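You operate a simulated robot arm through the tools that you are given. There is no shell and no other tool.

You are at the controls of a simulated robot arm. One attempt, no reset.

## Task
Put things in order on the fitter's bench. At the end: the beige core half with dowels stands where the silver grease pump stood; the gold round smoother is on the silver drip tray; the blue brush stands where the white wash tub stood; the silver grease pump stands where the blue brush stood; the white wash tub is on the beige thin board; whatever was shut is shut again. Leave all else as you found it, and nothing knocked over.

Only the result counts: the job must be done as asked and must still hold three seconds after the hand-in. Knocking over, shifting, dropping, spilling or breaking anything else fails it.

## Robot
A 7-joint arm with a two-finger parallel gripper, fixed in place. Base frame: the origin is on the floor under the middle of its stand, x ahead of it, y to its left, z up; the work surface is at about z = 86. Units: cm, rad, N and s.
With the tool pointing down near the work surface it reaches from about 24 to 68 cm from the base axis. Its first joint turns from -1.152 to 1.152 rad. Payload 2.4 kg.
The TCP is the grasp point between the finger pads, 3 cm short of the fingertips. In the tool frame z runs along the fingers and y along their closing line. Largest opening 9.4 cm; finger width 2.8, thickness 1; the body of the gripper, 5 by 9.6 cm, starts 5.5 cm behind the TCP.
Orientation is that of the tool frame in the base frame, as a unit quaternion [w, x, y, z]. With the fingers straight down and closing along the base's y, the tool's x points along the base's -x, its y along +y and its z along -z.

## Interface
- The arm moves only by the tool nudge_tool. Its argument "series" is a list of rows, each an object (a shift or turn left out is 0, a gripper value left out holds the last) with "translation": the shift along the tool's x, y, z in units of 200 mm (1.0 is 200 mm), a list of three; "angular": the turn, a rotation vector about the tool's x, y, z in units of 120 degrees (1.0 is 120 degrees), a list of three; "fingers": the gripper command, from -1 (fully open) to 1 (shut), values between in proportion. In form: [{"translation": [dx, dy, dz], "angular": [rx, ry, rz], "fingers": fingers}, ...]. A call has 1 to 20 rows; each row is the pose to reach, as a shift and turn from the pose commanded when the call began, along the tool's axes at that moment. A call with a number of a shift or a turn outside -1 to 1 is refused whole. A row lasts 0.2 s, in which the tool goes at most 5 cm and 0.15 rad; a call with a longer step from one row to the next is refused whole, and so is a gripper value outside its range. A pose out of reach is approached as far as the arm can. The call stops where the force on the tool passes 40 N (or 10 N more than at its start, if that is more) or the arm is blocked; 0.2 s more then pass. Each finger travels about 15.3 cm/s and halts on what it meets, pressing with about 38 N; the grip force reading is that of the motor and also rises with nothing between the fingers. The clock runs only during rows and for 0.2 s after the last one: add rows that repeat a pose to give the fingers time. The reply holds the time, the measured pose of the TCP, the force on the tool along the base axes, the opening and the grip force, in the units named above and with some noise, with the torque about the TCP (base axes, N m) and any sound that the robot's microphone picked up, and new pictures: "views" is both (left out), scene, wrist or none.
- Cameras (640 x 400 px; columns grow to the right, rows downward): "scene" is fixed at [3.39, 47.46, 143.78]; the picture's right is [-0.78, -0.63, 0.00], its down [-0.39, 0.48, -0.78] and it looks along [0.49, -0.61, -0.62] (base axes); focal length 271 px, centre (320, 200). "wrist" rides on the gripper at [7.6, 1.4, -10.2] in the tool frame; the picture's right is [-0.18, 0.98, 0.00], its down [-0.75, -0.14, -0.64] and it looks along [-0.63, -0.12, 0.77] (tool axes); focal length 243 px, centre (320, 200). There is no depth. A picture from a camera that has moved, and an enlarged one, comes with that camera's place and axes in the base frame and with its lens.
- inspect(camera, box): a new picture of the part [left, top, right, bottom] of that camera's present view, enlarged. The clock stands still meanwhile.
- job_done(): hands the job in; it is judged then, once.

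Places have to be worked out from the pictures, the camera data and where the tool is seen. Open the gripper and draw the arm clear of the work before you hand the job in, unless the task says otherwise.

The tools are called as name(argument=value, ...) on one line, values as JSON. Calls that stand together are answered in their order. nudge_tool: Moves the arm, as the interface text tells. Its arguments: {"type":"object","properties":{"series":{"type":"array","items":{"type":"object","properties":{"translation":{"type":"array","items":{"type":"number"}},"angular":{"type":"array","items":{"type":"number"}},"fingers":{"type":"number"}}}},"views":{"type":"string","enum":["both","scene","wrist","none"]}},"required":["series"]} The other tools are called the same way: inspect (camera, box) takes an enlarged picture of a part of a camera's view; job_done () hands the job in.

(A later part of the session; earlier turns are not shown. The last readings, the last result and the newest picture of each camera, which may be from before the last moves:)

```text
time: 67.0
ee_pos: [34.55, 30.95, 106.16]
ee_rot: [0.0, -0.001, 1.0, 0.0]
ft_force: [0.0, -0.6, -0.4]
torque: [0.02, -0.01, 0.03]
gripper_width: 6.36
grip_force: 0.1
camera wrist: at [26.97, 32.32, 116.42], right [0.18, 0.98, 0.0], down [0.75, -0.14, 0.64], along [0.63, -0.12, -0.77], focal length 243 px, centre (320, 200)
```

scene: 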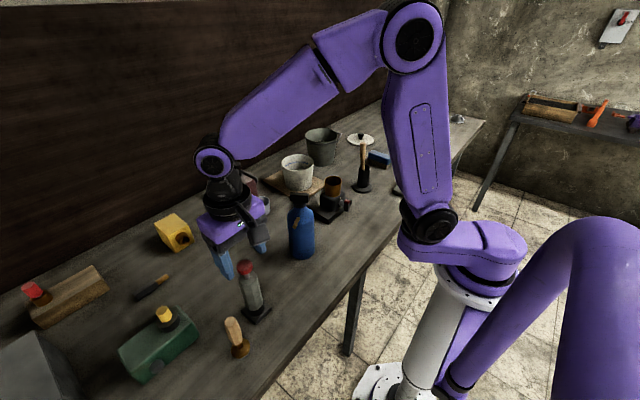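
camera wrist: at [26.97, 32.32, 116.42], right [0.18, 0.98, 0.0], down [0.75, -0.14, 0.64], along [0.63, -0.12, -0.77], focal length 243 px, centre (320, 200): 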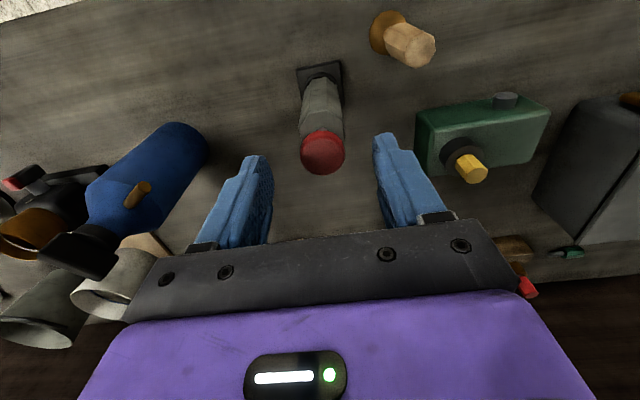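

I go down onto the barrel at the same height as before and close.

nudge_tool(series=[{"translation": [0, 0, 0.15], "fingers": -0.35}, {"translation": [0, 0, 0.28], "fingers": -0.35}, {"translation": [0, 0, 0.36], "fingers": -0.35}, {"translation": [0, 0, 0.402], "fingers": -0.35}, {"translation": [0, 0, 0.402], "fingers": -0.35}, {"translation": [0, 0, 0.402], "fingers": 0.2}, {"translation": [0, 0, 0.402], "fingers": 1}, {"translation": [0, 0, 0.402], "fingers": 1}, {"translation": [0, 0, 0.402], "fingers": 1}], views="wrist")

```text
time: 69.0
ee_pos: [34.64, 31.0, 98.27]
ee_rot: [0.0, 0.0, 1.0, 0.0]
ft_force: [0.0, 0.0, -0.4]
torque: [0.0, -0.01, -0.01]
gripper_width: 3.88
grip_force: 37.8
camera wrist: at [26.94, 32.41, 108.47], right [0.18, 0.98, 0.0], down [0.75, -0.14, 0.64], along [0.63, -0.12, -0.77], focal length 243 px, centre (320, 200)
```

wrist: 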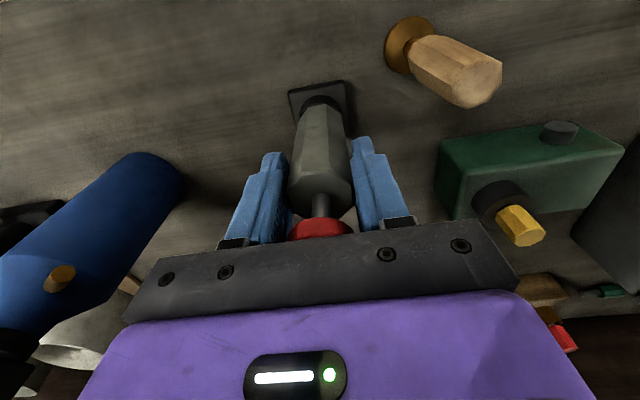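

Gripped while seated. I start sliding it toward (45.4, 24.7) in a short test move with a light downward press and check the forces.

nudge_tool(series=[{"translation": [0, 0, 0.003], "fingers": 1}, {"translation": [-0.022, -0.013, 0.003], "fingers": 1}, {"translation": [-0.043, -0.025, 0.003], "fingers": 1}, {"translation": [-0.065, -0.038, 0.003], "fingers": 1}, {"translation": [-0.086, -0.051, 0.003], "fingers": 1}, {"translation": [-0.086, -0.051, 0.003], "fingers": 1}])

```text
time: 70.4
ee_pos: [36.31, 30.27, 98.26]
ee_rot: [0.0, -0.001, 1.0, 0.002]
ft_force: [-14.6, 20.0, 2.2]
torque: [1.82, 1.28, -0.05]
gripper_width: 3.89
grip_force: 37.6
camera wrist: at [28.59, 31.57, 108.38], right [0.18, 0.98, 0.0], down [0.75, -0.14, 0.64], along [0.63, -0.11, -0.77], focal length 243 px, centre (320, 200)
```

scene: 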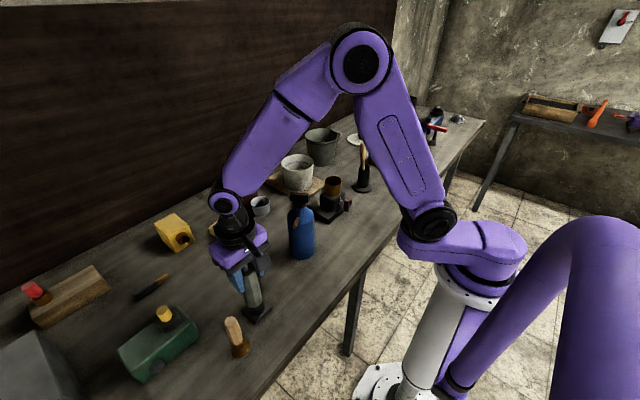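
wrist: 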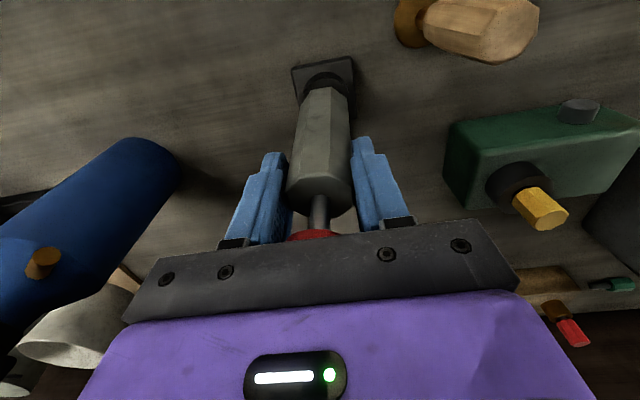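

The foot did not move at all at 25 N sideways: it is fixed to the bench, and the piece is only tilting in my grip. I immediately reverse the slide to bring it back upright.

nudge_tool(series=[{"translation": [0.022, 0.013, 0], "fingers": 1}, {"translation": [0.043, 0.025, 0], "fingers": 1}, {"translation": [0.065, 0.038, 0], "fingers": 1}, {"translation": [0.086, 0.051, 0], "fingers": 1}, {"translation": [0.086, 0.051, -0.003], "fingers": 1}, {"translation": [0.086, 0.051, -0.003], "fingers": 1}])

```text
time: 71.8
ee_pos: [34.59, 30.95, 98.09]
ee_rot: [-0.001, -0.001, 1.0, -0.001]
ft_force: [8.5, -3.2, -2.0]
torque: [-0.24, -0.85, 0.04]
gripper_width: 3.87
grip_force: 38.1
camera wrist: at [26.98, 32.4, 108.39], right [0.18, 0.98, 0.0], down [0.75, -0.14, 0.64], along [0.63, -0.12, -0.77], focal length 243 px, centre (320, 200)
```

scene: 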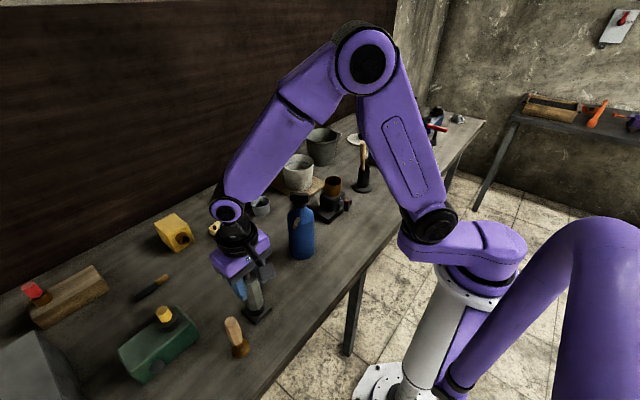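
wrist: 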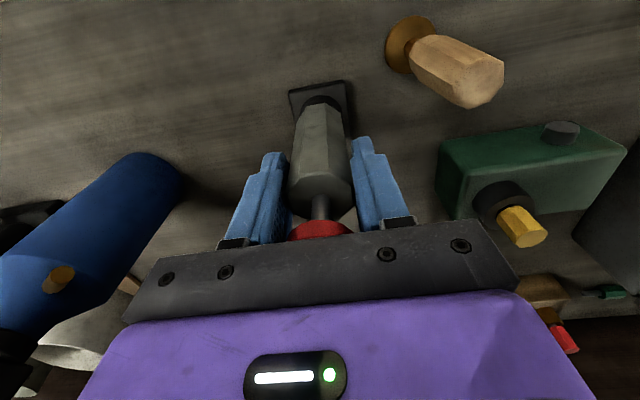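

Everything is back where it was (the foot never moved). I release the piece into its fixed holder and rise to check that it stands straight.

nudge_tool(series=[{"translation": [0, 0, 0], "fingers": 0.0}, {"translation": [0, 0, 0], "fingers": -0.35}, {"translation": [0, 0, 0], "fingers": -0.35}, {"translation": [0, 0, -0.1], "fingers": -0.35}, {"translation": [0, 0, -0.3], "fingers": -0.35}, {"translation": [0, 0, -0.5], "fingers": -0.35}, {"translation": [0, 0, -0.7], "fingers": -0.35}, {"translation": [0, 0, -0.7], "fingers": -0.35}])

inspect(camera="scene", box=[230, 250, 280, 330])

inspect(camera="wrist", box=[270, 20, 370, 150])

```text
time: 73.6
ee_pos: [34.56, 30.99, 112.13]
ee_rot: [0.0, -0.001, 1.0, 0.0]
ft_force: [-0.3, 0.5, 0.7]
torque: [-0.02, 0.02, 0.0]
gripper_width: 6.35
grip_force: 0.0
camera wrist: at [26.94, 32.39, 122.43], right [0.18, 0.98, 0.0], down [0.75, -0.14, 0.64], along [0.63, -0.12, -0.77], focal length 243 px, centre (320, 200)
```

scene: 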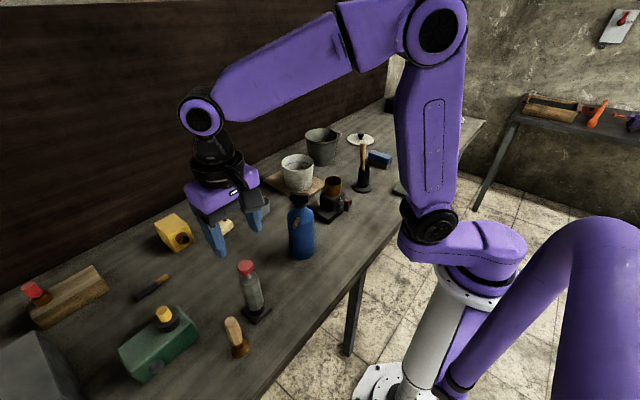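
wrist: 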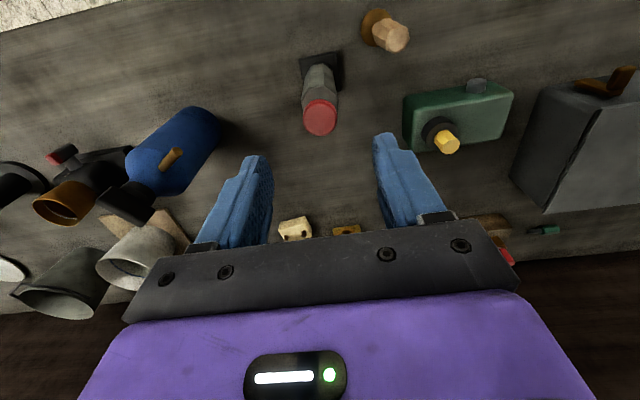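

```text
5.00 times, centred on (255, 290) of scene
camera zoom: at [3.39, 47.46, 143.78], right [-0.78, -0.63, 0.0], down [-0.39, 0.48, -0.78], along [0.49, -0.61, -0.62], focal length 1353 px, centre (645, -250)
```

zoom: 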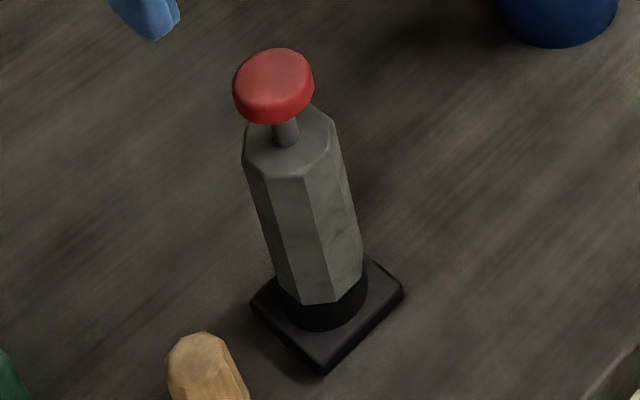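

```text
3.08 times, centred on (320, 85) of wrist
camera zoom: at [26.94, 32.39, 122.43], right [0.18, 0.98, 0.0], down [0.75, -0.14, 0.64], along [0.63, -0.12, -0.77], focal length 746 px, centre (320, 554)
```

zoom: 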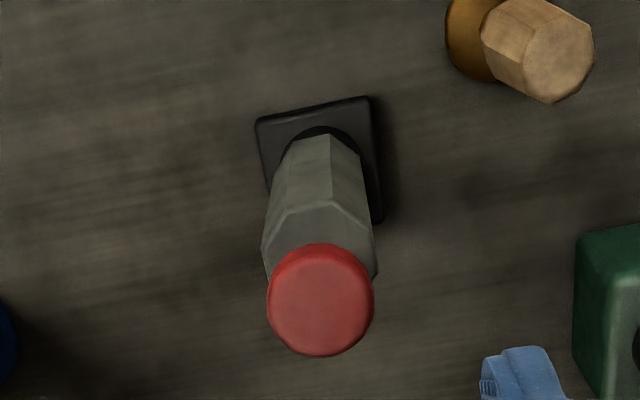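

The foot is unmoved and fixed to the bench; the barrel is upright again. Since the plunger piece is the only reachable silver pump, I want to know whether it can stand by itself on its brass tip: I take it out again and tilt it toward the scene camera to look at its underside.

nudge_tool(series=[{"translation": [0, 0, 0.2], "fingers": -0.35}, {"translation": [0, 0, 0.4], "fingers": -0.35}, {"translation": [0, 0, 0.58], "fingers": -0.35}, {"translation": [0, 0, 0.7], "fingers": -0.35}, {"translation": [0, 0, 0.7], "fingers": -0.35}, {"translation": [0, 0, 0.7], "fingers": 0.2}, {"translation": [0, 0, 0.7], "fingers": 1}, {"translation": [0, 0, 0.7], "fingers": 1}, {"translation": [0, 0, 0.7], "fingers": 1}], views="wrist")

nudge_tool(series=[{"translation": [0, 0, -0.05], "fingers": 1}, {"translation": [0, 0, -0.15], "fingers": 1}, {"translation": [0, 0, -0.3], "fingers": 1}, {"translation": [0, 0, -0.5], "fingers": 1}, {"translation": [0, 0, -0.7], "fingers": 1}, {"translation": [0, 0, -0.9], "fingers": 1}, {"translation": [0, 0, -1.0], "fingers": 1}, {"translation": [0, 0, -1.0], "fingers": 1}])

```text
time: 75.6
ee_pos: [34.46, 30.99, 98.22]
ee_rot: [0.0, -0.001, 1.0, 0.0]
ft_force: [-0.9, -0.4, -0.4]
torque: [0.01, -0.02, -0.03]
gripper_width: 3.8
grip_force: 37.5
camera wrist: at [26.94, 32.4, 108.45], right [0.18, 0.98, 0.0], down [0.75, -0.14, 0.64], along [0.63, -0.12, -0.77], focal length 243 px, centre (320, 200)
```

wrist: 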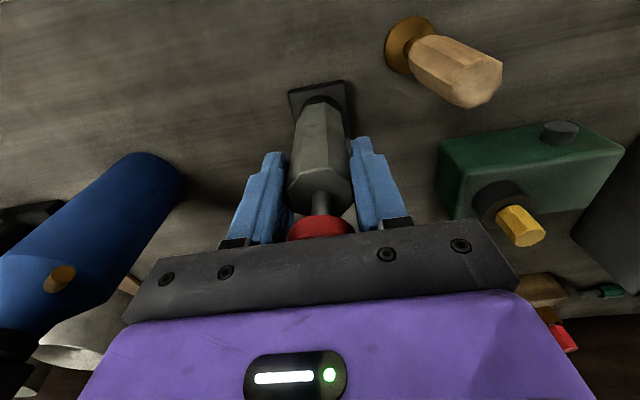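

```text
time: 77.4
ee_pos: [34.65, 31.05, 118.14]
ee_rot: [0.001, 0.0, 1.0, 0.0]
ft_force: [0.3, -0.1, -2.9]
torque: [0.03, 0.01, 0.01]
gripper_width: 3.64
grip_force: 37.9
camera wrist: at [27.04, 32.39, 128.49], right [0.18, 0.98, 0.0], down [0.75, -0.14, 0.64], along [0.63, -0.12, -0.77], focal length 243 px, centre (320, 200)
```

scene: 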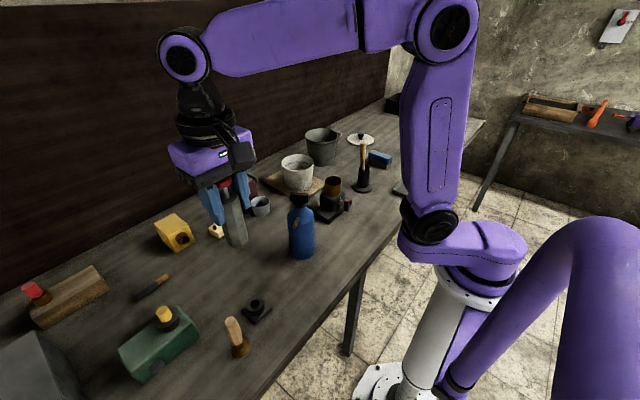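
wrist: 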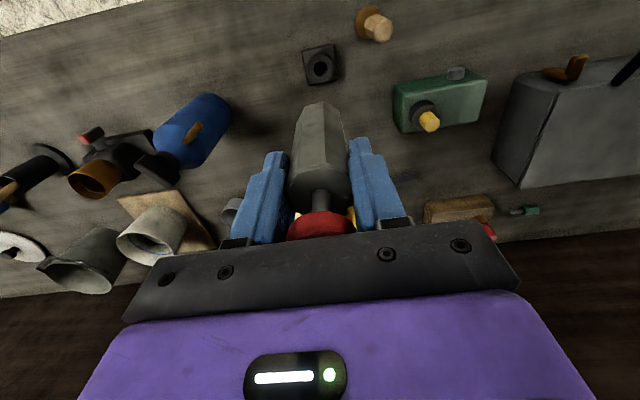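

The grip is firm. I tilt the tool about 60° so the tip points toward the scene camera and look at it.

nudge_tool(series=[{"translation": [0, 0, 0], "angular": [-0.029, 0.055, 0], "fingers": 1}, {"translation": [0, 0, 0], "angular": [-0.058, 0.11, 0], "fingers": 1}, {"translation": [0, 0, 0], "angular": [-0.087, 0.165, 0], "fingers": 1}, {"translation": [0, 0, 0], "angular": [-0.116, 0.22, 0], "fingers": 1}, {"translation": [0, 0, 0], "angular": [-0.145, 0.275, 0], "fingers": 1}, {"translation": [0, 0, 0], "angular": [-0.174, 0.33, 0], "fingers": 1}, {"translation": [0, 0, 0], "angular": [-0.203, 0.385, 0], "fingers": 1}, {"translation": [0, 0, 0], "angular": [-0.232, 0.44, 0], "fingers": 1}, {"translation": [0, 0, 0], "angular": [-0.232, 0.44, 0], "fingers": 1}], views="scene")

inspect(camera="scene", box=[180, 170, 320, 320])

```text
time: 79.4
ee_pos: [34.66, 31.04, 118.12]
ee_rot: [-0.441, -0.002, 0.867, 0.232]
ft_force: [-0.7, -1.0, -3.2]
torque: [-0.05, -0.09, -0.01]
gripper_width: 3.63
grip_force: 38.3
```

scene: 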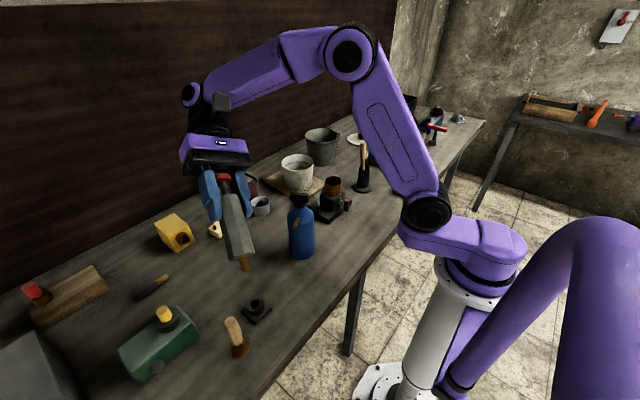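

```text
2.67 times, centred on (250, 245) of scene
camera zoom: at [3.4, 47.47, 143.78], right [-0.78, -0.63, 0.0], down [-0.39, 0.48, -0.78], along [0.49, -0.61, -0.62], focal length 722 px, centre (507, 80)
```

zoom: 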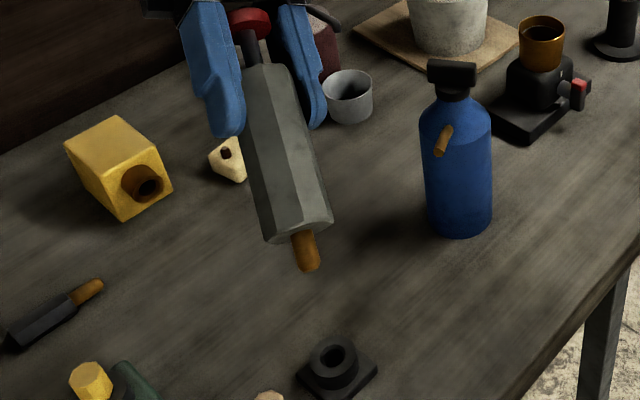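

inspect(camera="scene", box=[225, 240, 265, 280])

inspect(camera="wrist", box=[180, 40, 460, 260])

```text
10.00 times, centred on (245, 260) of scene
camera zoom: at [3.4, 47.47, 143.78], right [-0.78, -0.63, 0.0], down [-0.39, 0.48, -0.78], along [0.49, -0.61, -0.62], focal length 2707 px, centre (1070, -400)
```

zoom: 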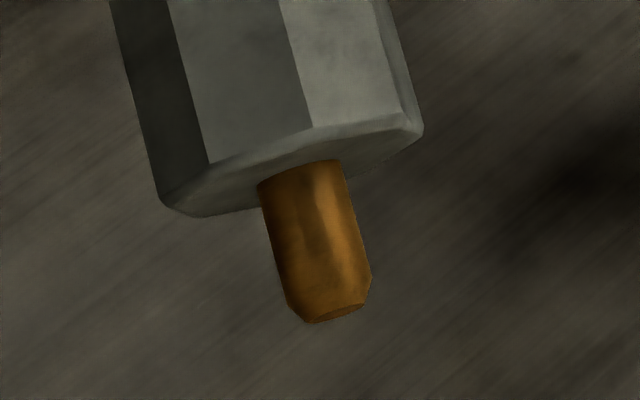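

```text
1.82 times, centred on (320, 150) of wrist
camera zoom: at [38.07, 26.59, 129.75], right [0.31, 0.92, 0.26], down [0.92, -0.23, -0.31], along [-0.23, 0.33, -0.92], focal length 441 px, centre (320, 291)
```

zoom: 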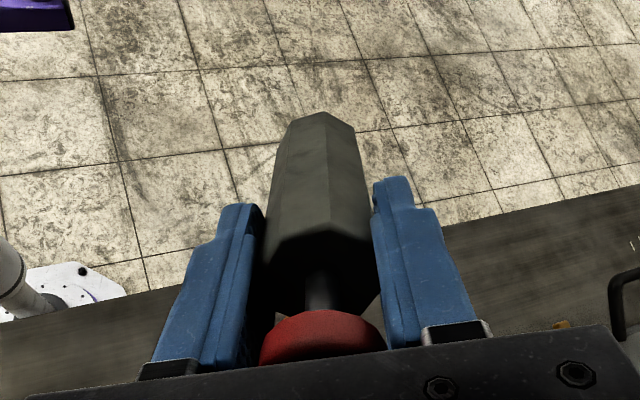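

The brass nozzle is about 2 cm long with a flat, chamfered end roughly 1 cm wide, so the pump can stand on it if set down truly vertical. I turn the tool back to vertical first.

nudge_tool(series=[{"angular": [0.029, -0.055, 0], "fingers": 1}, {"angular": [0.058, -0.11, 0], "fingers": 1}, {"angular": [0.087, -0.165, 0], "fingers": 1}, {"angular": [0.116, -0.22, 0], "fingers": 1}, {"angular": [0.145, -0.275, 0], "fingers": 1}, {"angular": [0.174, -0.33, 0], "fingers": 1}, {"angular": [0.203, -0.385, 0], "fingers": 1}, {"angular": [0.232, -0.44, 0], "fingers": 1}, {"angular": [0.232, -0.44, 0], "fingers": 1}])

```text
time: 81.4
ee_pos: [34.68, 31.01, 118.29]
ee_rot: [0.001, -0.002, 1.0, 0.0]
ft_force: [0.5, 0.2, -3.3]
torque: [-0.01, 0.0, 0.0]
gripper_width: 3.62
grip_force: 37.9
camera wrist: at [26.97, 32.44, 128.41], right [0.18, 0.98, 0.0], down [0.75, -0.14, 0.64], along [0.63, -0.12, -0.77], focal length 243 px, centre (320, 200)
```

scene: 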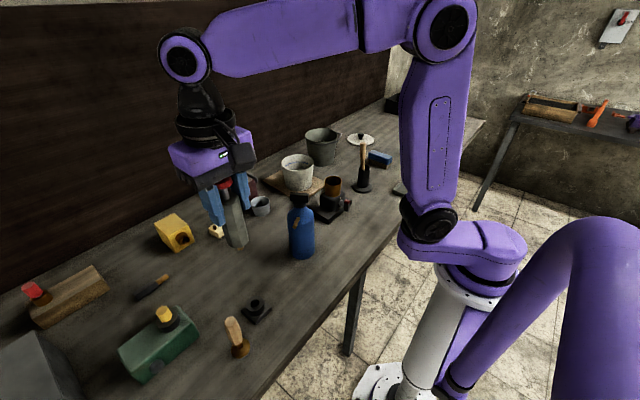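
wrist: 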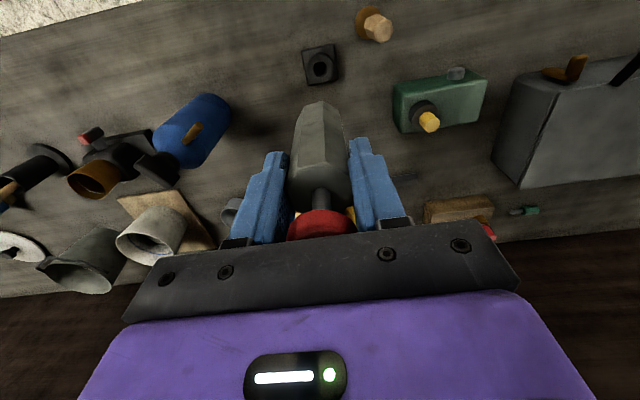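

Vertical again. I carry it over the brush's old place (45.4, 24.7) and lower it to about 3 cm above contact.

nudge_tool(series=[{"translation": [-0.134, -0.08, 0], "fingers": 1}, {"translation": [-0.268, -0.16, 0], "fingers": 1}, {"translation": [-0.402, -0.24, 0], "fingers": 1}, {"translation": [-0.536, -0.316, 0.05], "fingers": 1}, {"translation": [-0.536, -0.316, 0.25], "fingers": 1}, {"translation": [-0.536, -0.316, 0.45], "fingers": 1}, {"translation": [-0.536, -0.316, 0.65], "fingers": 1}, {"translation": [-0.536, -0.316, 0.8], "fingers": 1}, {"translation": [-0.536, -0.316, 0.9], "fingers": 1}, {"translation": [-0.536, -0.316, 0.9], "fingers": 1}])

inspect(camera="scene", box=[200, 190, 300, 290])

```text
time: 83.6
ee_pos: [45.29, 24.84, 100.1]
ee_rot: [-0.001, -0.001, 1.0, 0.0]
ft_force: [-0.5, -0.4, -3.5]
torque: [-0.01, 0.01, 0.0]
gripper_width: 3.63
grip_force: 37.8
camera wrist: at [37.67, 26.22, 110.38], right [0.18, 0.98, 0.0], down [0.75, -0.14, 0.64], along [0.63, -0.12, -0.77], focal length 243 px, centre (320, 200)
```

scene: 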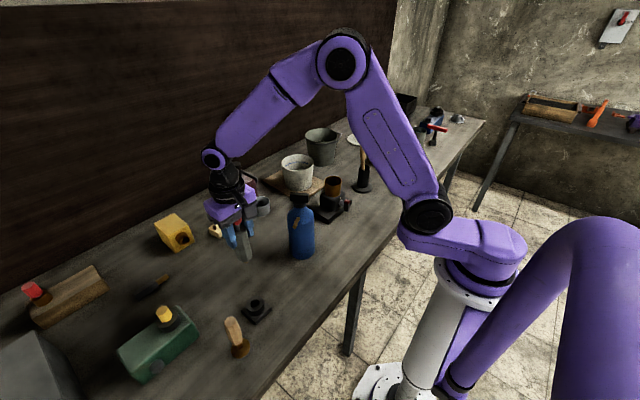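
wrist: 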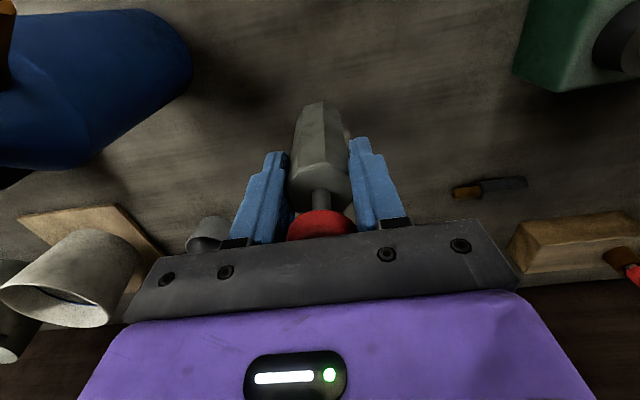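

```text
4.00 times, centred on (250, 240) of scene
camera zoom: at [3.4, 47.47, 143.78], right [-0.78, -0.63, 0.0], down [-0.39, 0.48, -0.78], along [0.49, -0.61, -0.62], focal length 1083 px, centre (600, 40)
```

zoom: 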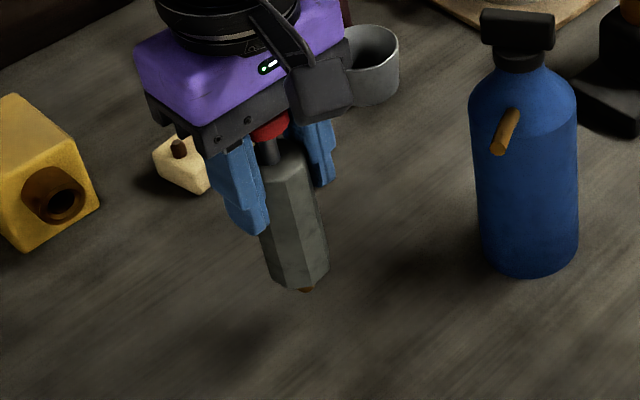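

I compare the piece's tilt in the wrist view with that from the first grasp before setting it down.

inspect(camera="wrist", box=[220, 80, 420, 260])

```text
2.22 times, centred on (320, 170) of wrist
camera zoom: at [37.67, 26.22, 110.38], right [0.18, 0.98, 0.0], down [0.75, -0.14, 0.64], along [0.63, -0.12, -0.77], focal length 539 px, centre (320, 267)
```

zoom: 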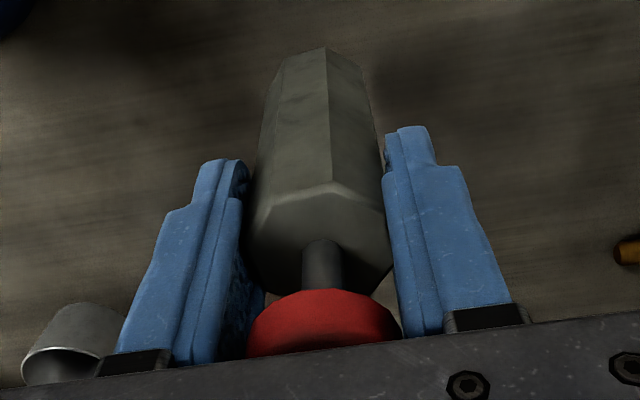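

The tilt differs by well under 1° from the seated attitude. I lower the last 3 cm in small steps until the tip touches.

nudge_tool(series=[{"translation": [0, 0, 0.05], "fingers": 1}, {"translation": [0, 0, 0.1], "fingers": 1}, {"translation": [0, 0, 0.125], "fingers": 1}, {"translation": [0, 0, 0.125], "fingers": 1}], views="none")

nudge_tool(series=[{"translation": [0, 0, 0.008], "fingers": 1}, {"translation": [0, 0, 0.008], "fingers": 1}], views="none")

nudge_tool(series=[{"translation": [0, 0, 0.008], "fingers": 1}, {"translation": [0, 0, 0.008], "fingers": 1}], views="none")

```text
time: 84.6
ee_pos: [45.35, 24.75, 97.58]
ee_rot: [0.0, 0.0, 1.0, 0.0]
ft_force: [0.2, -0.4, -3.2]
torque: [-0.01, 0.01, -0.01]
gripper_width: 3.66
grip_force: 38.3
```

```text
time: 85.2
ee_pos: [45.26, 24.63, 97.62]
ee_rot: [0.0, -0.001, 1.0, 0.001]
ft_force: [-0.6, 0.4, -3.1]
torque: [0.04, -0.02, 0.02]
gripper_width: 3.66
grip_force: 38.0
```

```text
time: 85.8
ee_pos: [45.28, 24.65, 97.26]
ee_rot: [0.001, 0.0, 1.0, 0.0]
ft_force: [-0.3, -1.2, -3.6]
torque: [-0.02, -0.01, 0.01]
gripper_width: 3.61
grip_force: 38.4
```

Not touching yet; I continue in about 1.5 mm steps.

nudge_tool(series=[{"translation": [0, 0, 0.008], "fingers": 1}, {"translation": [0, 0, 0.008], "fingers": 1}], views="none")

nudge_tool(series=[{"translation": [0, 0, 0.006], "fingers": 1}, {"translation": [0, 0, 0.006], "fingers": 1}], views="none")

nudge_tool(series=[{"translation": [0, 0, 0.006], "fingers": 1}, {"translation": [0, 0, 0.006], "fingers": 1}], views="none")

```text
time: 86.4
ee_pos: [45.33, 24.67, 97.14]
ee_rot: [0.0, -0.001, 1.0, 0.0]
ft_force: [-0.4, -0.1, -3.6]
torque: [0.02, 0.01, -0.02]
gripper_width: 3.64
grip_force: 38.2
```

```text
time: 87.0
ee_pos: [45.15, 24.84, 97.17]
ee_rot: [0.0, -0.001, 1.0, 0.001]
ft_force: [-0.5, -1.0, 3.5]
torque: [-0.1, 0.19, 0.01]
gripper_width: 3.64
grip_force: 38.3
```

```text
time: 87.6
ee_pos: [45.28, 24.84, 97.04]
ee_rot: [0.001, -0.001, 1.0, 0.001]
ft_force: [-5.3, -2.2, 24.7]
torque: [-0.22, 0.53, -0.01]
gripper_width: 3.64
grip_force: 37.9
```

The tip touches at z ≈ 97.05. I relieve the load and open only about 1 mm per finger, to see whether it stands without support.

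nudge_tool(series=[{"translation": [0, 0, -0.006], "fingers": 1}, {"translation": [0, 0, -0.006], "fingers": 1}, {"translation": [0, 0, -0.006], "fingers": 0.18}, {"translation": [0, 0, -0.006], "fingers": 0.18}, {"translation": [0, 0, -0.006], "fingers": 0.18}])

inspect(camera="wrist", box=[220, 80, 420, 260])

inspect(camera="scene", box=[200, 190, 300, 290])

```text
time: 88.8
ee_pos: [45.32, 24.79, 97.02]
ee_rot: [0.001, -0.001, 1.0, -0.001]
ft_force: [0.1, 0.6, -0.4]
torque: [0.02, -0.02, -0.01]
gripper_width: 3.82
grip_force: 0.1
camera wrist: at [37.66, 26.14, 107.3], right [0.18, 0.98, 0.0], down [0.75, -0.14, 0.64], along [0.63, -0.12, -0.77], focal length 243 px, centre (320, 200)
```

scene: 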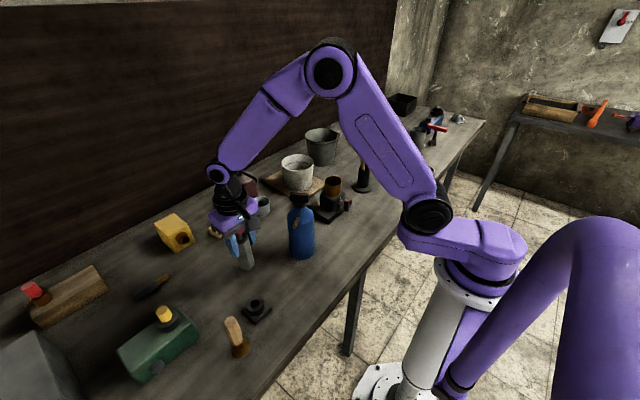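
wrist: 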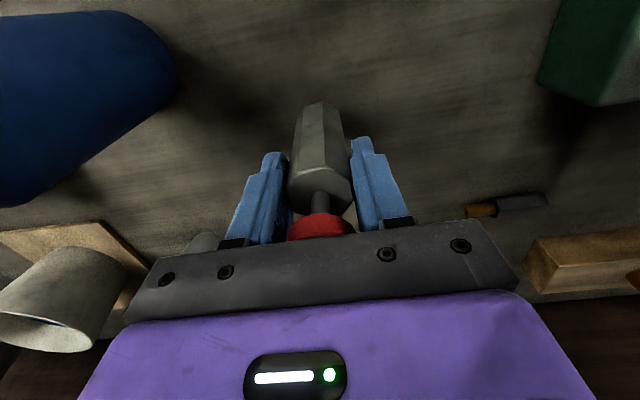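

```text
2.22 times, centred on (320, 170) of wrist
camera zoom: at [37.66, 26.14, 107.3], right [0.18, 0.98, 0.0], down [0.75, -0.14, 0.64], along [0.63, -0.12, -0.77], focal length 539 px, centre (320, 267)
```

zoom: 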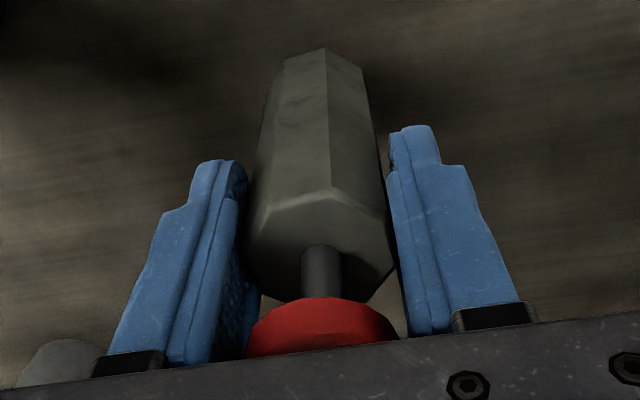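

```text
4.00 times, centred on (250, 240) of scene
camera zoom: at [3.39, 47.46, 143.78], right [-0.78, -0.63, 0.0], down [-0.39, 0.48, -0.78], along [0.49, -0.61, -0.62], focal length 1083 px, centre (600, 40)
```

zoom: 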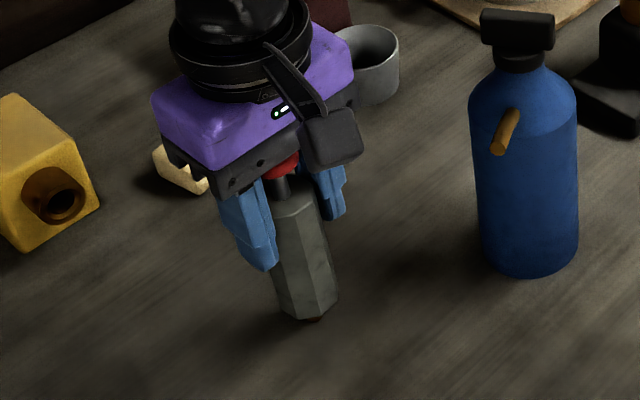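

It has stayed upright for 0.6 s with 1 mm of play. I open a little more and watch again.

nudge_tool(series=[{"fingers": 0.14}, {"fingers": 0.14}, {"fingers": 0.14}, {"fingers": 0.14}, {"fingers": 0.14}], views="none")

inspect(camera="wrist", box=[220, 80, 420, 260])

```text
time: 90.0
ee_pos: [45.36, 24.8, 97.12]
ee_rot: [0.0, -0.001, 1.0, 0.0]
ft_force: [-0.2, 0.2, 0.9]
torque: [-0.01, -0.01, -0.07]
gripper_width: 4.08
grip_force: 0.0
```

```text
2.22 times, centred on (320, 170) of wrist
camera zoom: at [37.67, 26.14, 107.3], right [0.18, 0.98, 0.0], down [0.75, -0.14, 0.64], along [0.63, -0.12, -0.77], focal length 539 px, centre (320, 267)
```

zoom: 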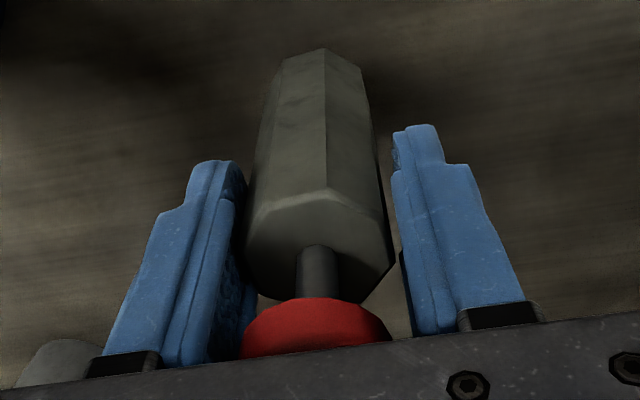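

inspect(camera="wrist", box=[275, 130, 365, 225])

inspect(camera="scene", box=[220, 220, 270, 280])

```text
4.21 times, centred on (320, 178) of wrist
camera zoom: at [37.67, 26.14, 107.3], right [0.18, 0.98, 0.0], down [0.75, -0.14, 0.64], along [0.63, -0.12, -0.77], focal length 1022 px, centre (320, 295)
```

zoom: 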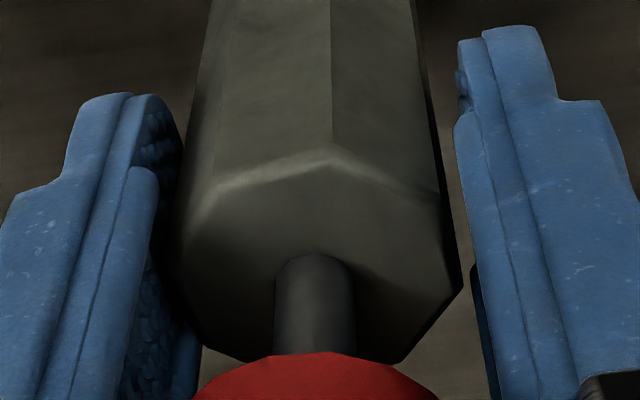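

```text
6.67 times, centred on (245, 250) of scene
camera zoom: at [3.39, 47.46, 143.78], right [-0.78, -0.63, 0.0], down [-0.39, 0.48, -0.78], along [0.49, -0.61, -0.62], focal length 1804 px, centre (820, -133)
```

zoom: 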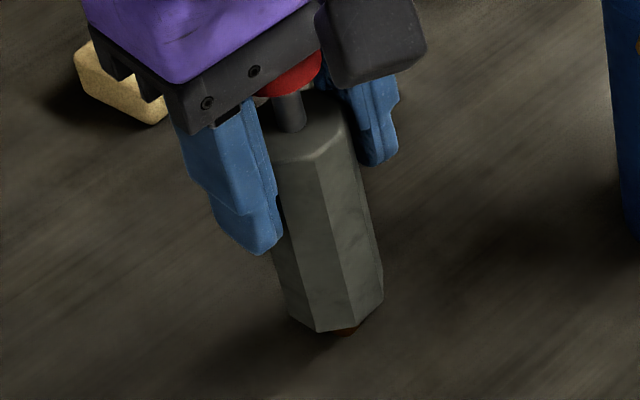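

The right finger shows a clear gap; the left one is close. I open a further 3 mm and compare, ready to close again.

nudge_tool(series=[{"fingers": 0.07}, {"fingers": 0.07}, {"fingers": 0.07}, {"fingers": 0.07}], views="none")

inspect(camera="wrist", box=[275, 130, 365, 225])

inspect(camera="wrist", box=[220, 80, 420, 260])

```text
time: 91.0
ee_pos: [45.31, 24.75, 97.03]
ee_rot: [0.0, -0.001, 1.0, 0.0]
ft_force: [-1.0, -0.3, 0.4]
torque: [-0.02, 0.04, 0.0]
gripper_width: 4.38
grip_force: 0.0
```

```text
4.21 times, centred on (320, 178) of wrist
camera zoom: at [37.67, 26.14, 107.3], right [0.18, 0.98, 0.0], down [0.75, -0.14, 0.64], along [0.63, -0.12, -0.77], focal length 1022 px, centre (320, 295)
```

zoom: 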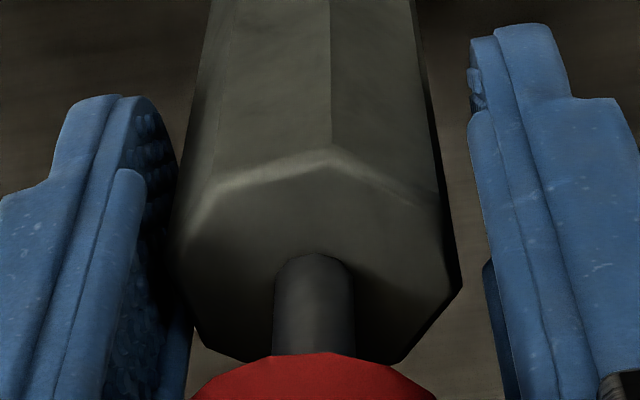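

```text
2.22 times, centred on (320, 170) of wrist
camera zoom: at [37.67, 26.14, 107.3], right [0.18, 0.98, 0.0], down [0.75, -0.14, 0.64], along [0.63, -0.12, -0.77], focal length 539 px, centre (320, 267)
```

zoom: 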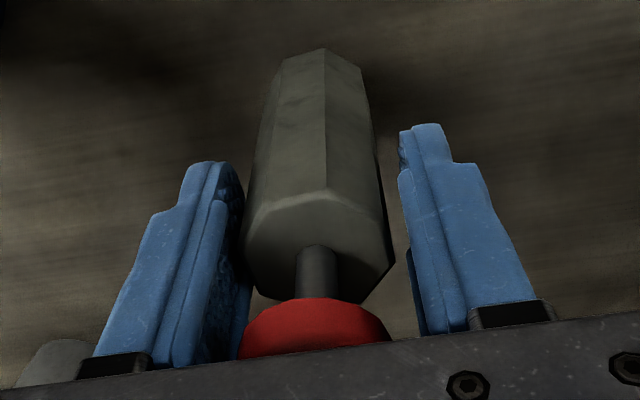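

The pump now stands freely on its nozzle: it did not follow the fingers. I open wider and rise carefully straight up.

nudge_tool(series=[{"fingers": -0.05}, {"fingers": -0.35}, {"fingers": -0.35}, {"translation": [0, 0, -0.03], "fingers": -0.35}, {"translation": [0, 0, -0.1], "fingers": -0.35}, {"translation": [0, 0, -0.2], "fingers": -0.35}, {"translation": [0, 0, -0.35], "fingers": -0.35}, {"translation": [0, 0, -0.55], "fingers": -0.35}, {"translation": [0, 0, -0.75], "fingers": -0.35}, {"translation": [0, 0, -0.95], "fingers": -0.35}, {"translation": [0, 0, -0.95], "fingers": -0.35}])

inspect(camera="scene", box=[200, 190, 300, 330])

```text
time: 93.4
ee_pos: [45.21, 24.65, 116.09]
ee_rot: [0.0, -0.001, 1.0, 0.0]
ft_force: [-0.3, 0.0, 0.1]
torque: [-0.04, 0.01, 0.01]
gripper_width: 6.36
grip_force: 0.1
camera wrist: at [37.64, 26.0, 126.41], right [0.18, 0.98, 0.0], down [0.75, -0.14, 0.64], along [0.63, -0.12, -0.77], focal length 243 px, centre (320, 200)
```

scene: 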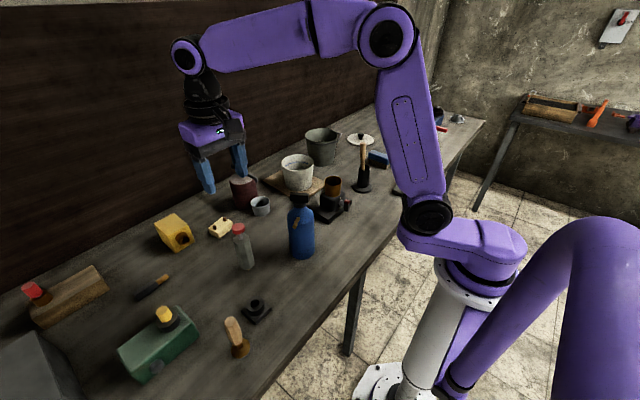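
wrist: 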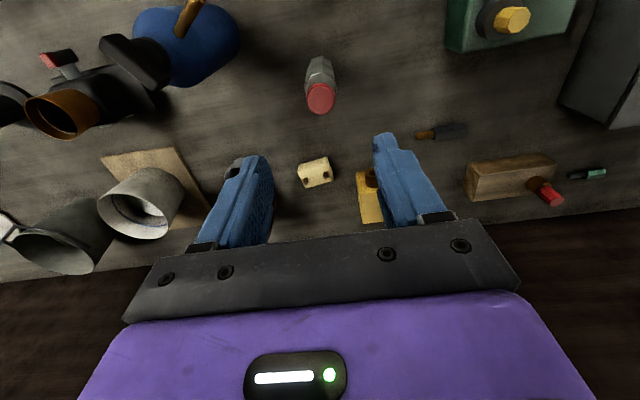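

```text
2.86 times, centred on (250, 260) of scene
camera zoom: at [3.39, 47.46, 143.78], right [-0.78, -0.63, 0.0], down [-0.39, 0.48, -0.78], along [0.49, -0.61, -0.62], focal length 773 px, centre (520, 29)
```

zoom: 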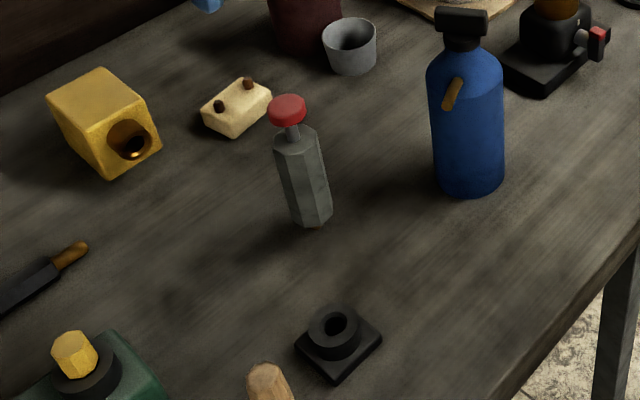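

The pump stands upright by itself at the brush's old place. Before deciding how the core half goes to the pump's place, I check whether the black foot can be lifted at all: I move above it.

nudge_tool(series=[{"translation": [0.13, 0.077, 0], "fingers": -0.1}, {"translation": [0.265, 0.157, 0], "fingers": -0.1}, {"translation": [0.4, 0.236, 0], "fingers": -0.1}, {"translation": [0.5325, 0.314, 0.1], "fingers": -0.1}, {"translation": [0.5325, 0.314, 0.3], "fingers": -0.1}, {"translation": [0.5325, 0.314, 0.5], "fingers": -0.1}, {"translation": [0.5325, 0.314, 0.7], "fingers": -0.1}, {"translation": [0.5325, 0.314, 0.9], "fingers": -0.1}, {"translation": [0.5325, 0.314, 0.9], "fingers": -0.1}])

inspect(camera="wrist", box=[240, 80, 420, 230])

```text
time: 95.4
ee_pos: [34.71, 31.03, 98.08]
ee_rot: [0.001, -0.001, 1.0, 0.0]
ft_force: [-0.4, -0.9, 0.6]
torque: [-0.02, 0.0, 0.01]
gripper_width: 5.16
grip_force: 0.0
camera wrist: at [26.99, 32.39, 108.32], right [0.18, 0.98, 0.0], down [0.75, -0.14, 0.64], along [0.63, -0.12, -0.77], focal length 243 px, centre (320, 200)
```

scene: 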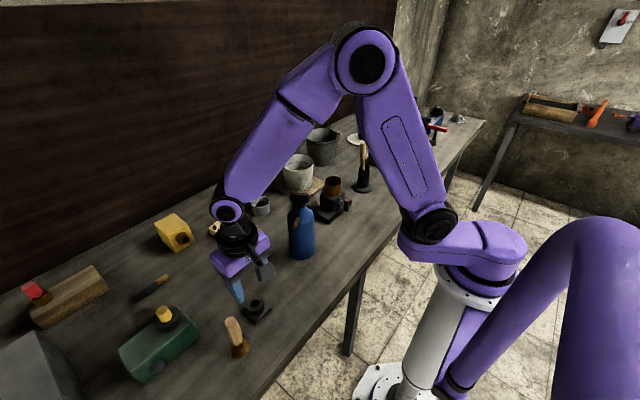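
wrist: 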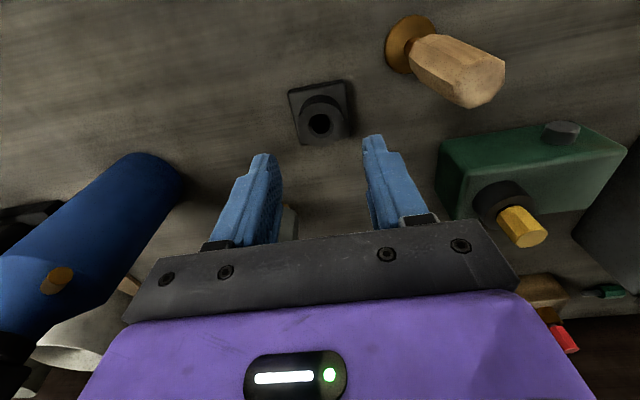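

```text
2.67 times, centred on (330, 155) of wrist
camera zoom: at [26.99, 32.39, 108.32], right [0.18, 0.98, 0.0], down [0.75, -0.14, 0.64], along [0.63, -0.12, -0.77], focal length 647 px, centre (293, 320)
```

zoom: 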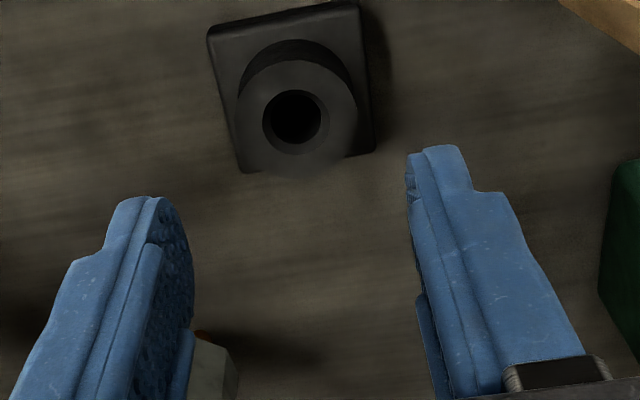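

The foot is centred below. I go down, grip its collar, and pull up only a few millimetres to see whether it comes.

nudge_tool(series=[{"translation": [0, 0, 0.15], "fingers": -0.1}, {"translation": [0, 0, 0.28], "fingers": -0.1}, {"translation": [0, 0, 0.365], "fingers": -0.1}, {"translation": [0, 0, 0.365], "fingers": -0.1}, {"translation": [0, 0, 0.365], "fingers": 0.4}, {"translation": [0, 0, 0.365], "fingers": 1}, {"translation": [0, 0, 0.365], "fingers": 1}], views="none")

nudge_tool(series=[{"translation": [0, 0, -0.005], "fingers": 1}, {"translation": [0, 0, -0.01], "fingers": 1}, {"translation": [0, 0, -0.01], "fingers": 1}])

```text
time: 97.0
ee_pos: [34.63, 30.94, 90.83]
ee_rot: [0.0, 0.0, 1.0, 0.0]
ft_force: [0.3, 4.9, -9.6]
torque: [0.18, -0.21, -0.04]
gripper_width: 4.36
grip_force: 45.0
```

```text
time: 97.6
ee_pos: [34.65, 31.02, 90.81]
ee_rot: [0.0, 0.0, 1.0, 0.0]
ft_force: [4.2, 4.8, -7.7]
torque: [-0.67, 0.08, -0.1]
gripper_width: 4.37
grip_force: 45.5
stopped in row 2: the force on the tool passed its limit at 44 N (the readings are from after the stop); the commanded pose is now the measured one
camera wrist: at [27.02, 32.39, 101.04], right [0.18, 0.98, 0.0], down [0.75, -0.14, 0.64], along [0.63, -0.12, -0.77], focal length 243 px, centre (320, 200)
```

scene: 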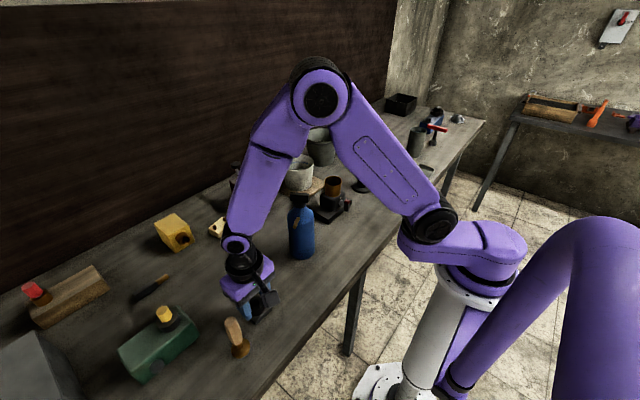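
wrist: 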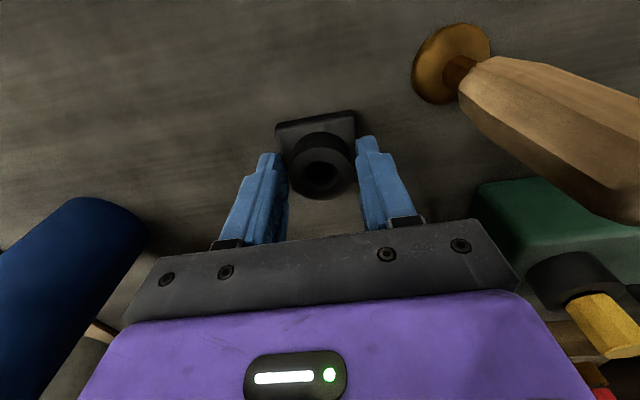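

The foot is bolted down (44 N pull, no movement), so it is a fixture of the bench and stays. I release it and rise; the core half will stand on that very spot, on top of the foot.

nudge_tool(series=[{"fingers": 0.0}, {"fingers": -0.2}, {"fingers": -0.2}, {"translation": [0, 0, -0.1], "fingers": -0.2}, {"translation": [0, 0, -0.3], "fingers": -0.2}, {"translation": [0, 0, -0.5], "fingers": -0.2}, {"translation": [0, 0, -0.7], "fingers": -0.2}, {"translation": [0, 0, -0.9], "fingers": -0.2}, {"translation": [0, 0, -1.0], "fingers": -0.2}, {"translation": [0, 0, -1.0], "fingers": -0.2}])

```text
time: 99.8
ee_pos: [34.44, 31.0, 110.84]
ee_rot: [0.0, 0.0, 1.0, 0.0]
ft_force: [0.2, 0.8, 0.2]
torque: [0.01, 0.01, 0.01]
gripper_width: 5.64
grip_force: 0.1
camera wrist: at [27.02, 32.38, 121.07], right [0.18, 0.98, 0.0], down [0.75, -0.14, 0.64], along [0.63, -0.12, -0.77], focal length 243 px, centre (320, 200)
```

scene: 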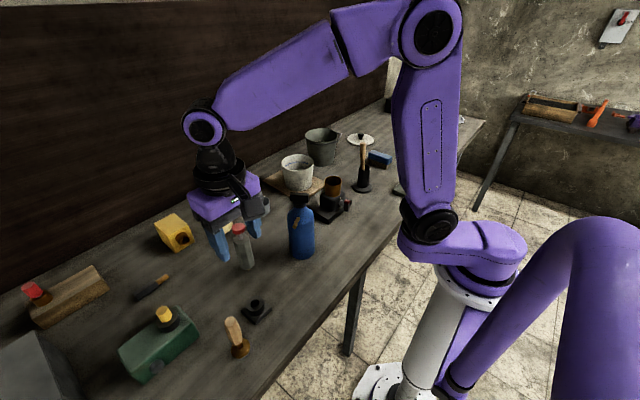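
wrist: 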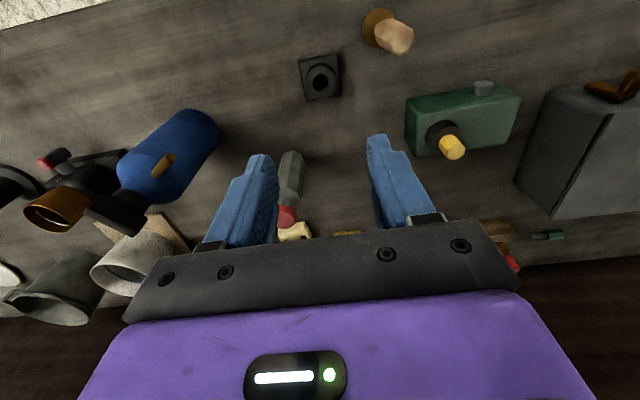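

The pump still stands. Now I fly over it at height to look closely at the core half.

nudge_tool(series=[{"translation": [-0.1, -0.05, -0.08], "fingers": -1}, {"translation": [-0.3, -0.14, -0.1], "fingers": -1}, {"translation": [-0.5, -0.23, -0.1], "fingers": -1}, {"translation": [-0.7, -0.32, -0.1], "fingers": -1}, {"translation": [-0.9, -0.41, -0.1], "fingers": -1}, {"translation": [-0.98, -0.45, -0.1], "fingers": -1}, {"translation": [-0.98, -0.45, -0.1], "fingers": -1}])

inspect(camera="wrist", box=[250, 80, 400, 220])

inspect(camera="scene", box=[190, 200, 270, 270])

```text
time: 101.4
ee_pos: [54.19, 21.97, 112.8]
ee_rot: [0.0, -0.002, 1.0, 0.0]
ft_force: [-0.5, -0.8, 0.3]
torque: [-0.01, 0.0, 0.01]
gripper_width: 9.4
grip_force: 0.0
camera wrist: at [46.64, 23.32, 123.04], right [0.18, 0.98, 0.0], down [0.75, -0.14, 0.64], along [0.63, -0.12, -0.77], focal length 243 px, centre (320, 200)
```

scene: 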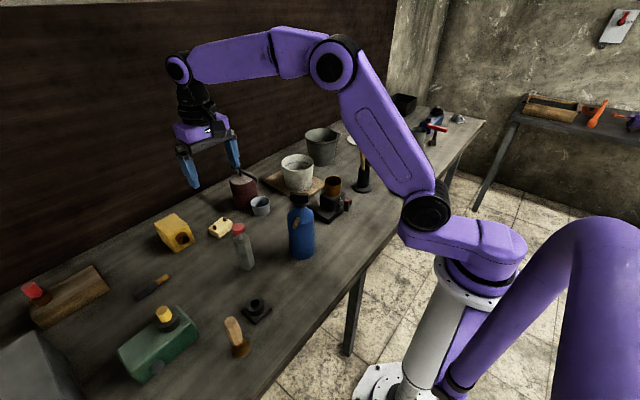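
wrist: 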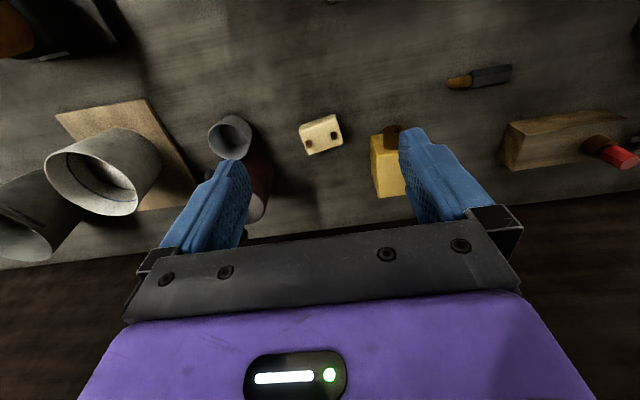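

```text
2.86 times, centred on (325, 150) of wrist
camera zoom: at [46.64, 23.32, 123.04], right [0.18, 0.98, 0.0], down [0.75, -0.14, 0.64], along [0.63, -0.12, -0.77], focal length 693 px, centre (306, 343)
```

zoom: 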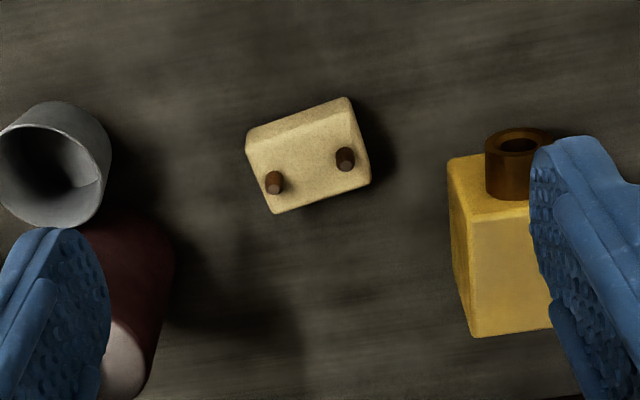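

```text
5.71 times, centred on (230, 235) of scene
camera zoom: at [3.39, 47.46, 143.78], right [-0.78, -0.63, 0.0], down [-0.39, 0.48, -0.78], along [0.49, -0.61, -0.62], focal length 1547 px, centre (834, 0)
```

zoom: 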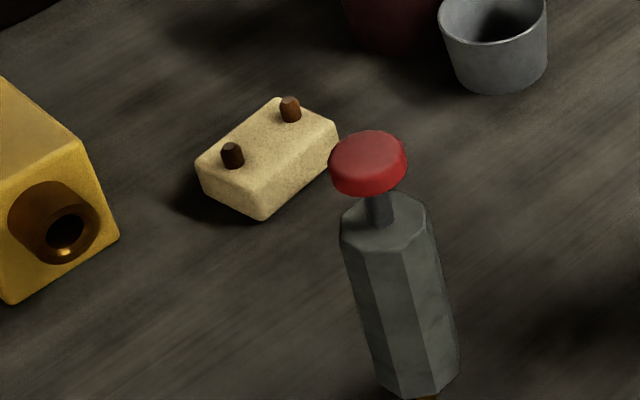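

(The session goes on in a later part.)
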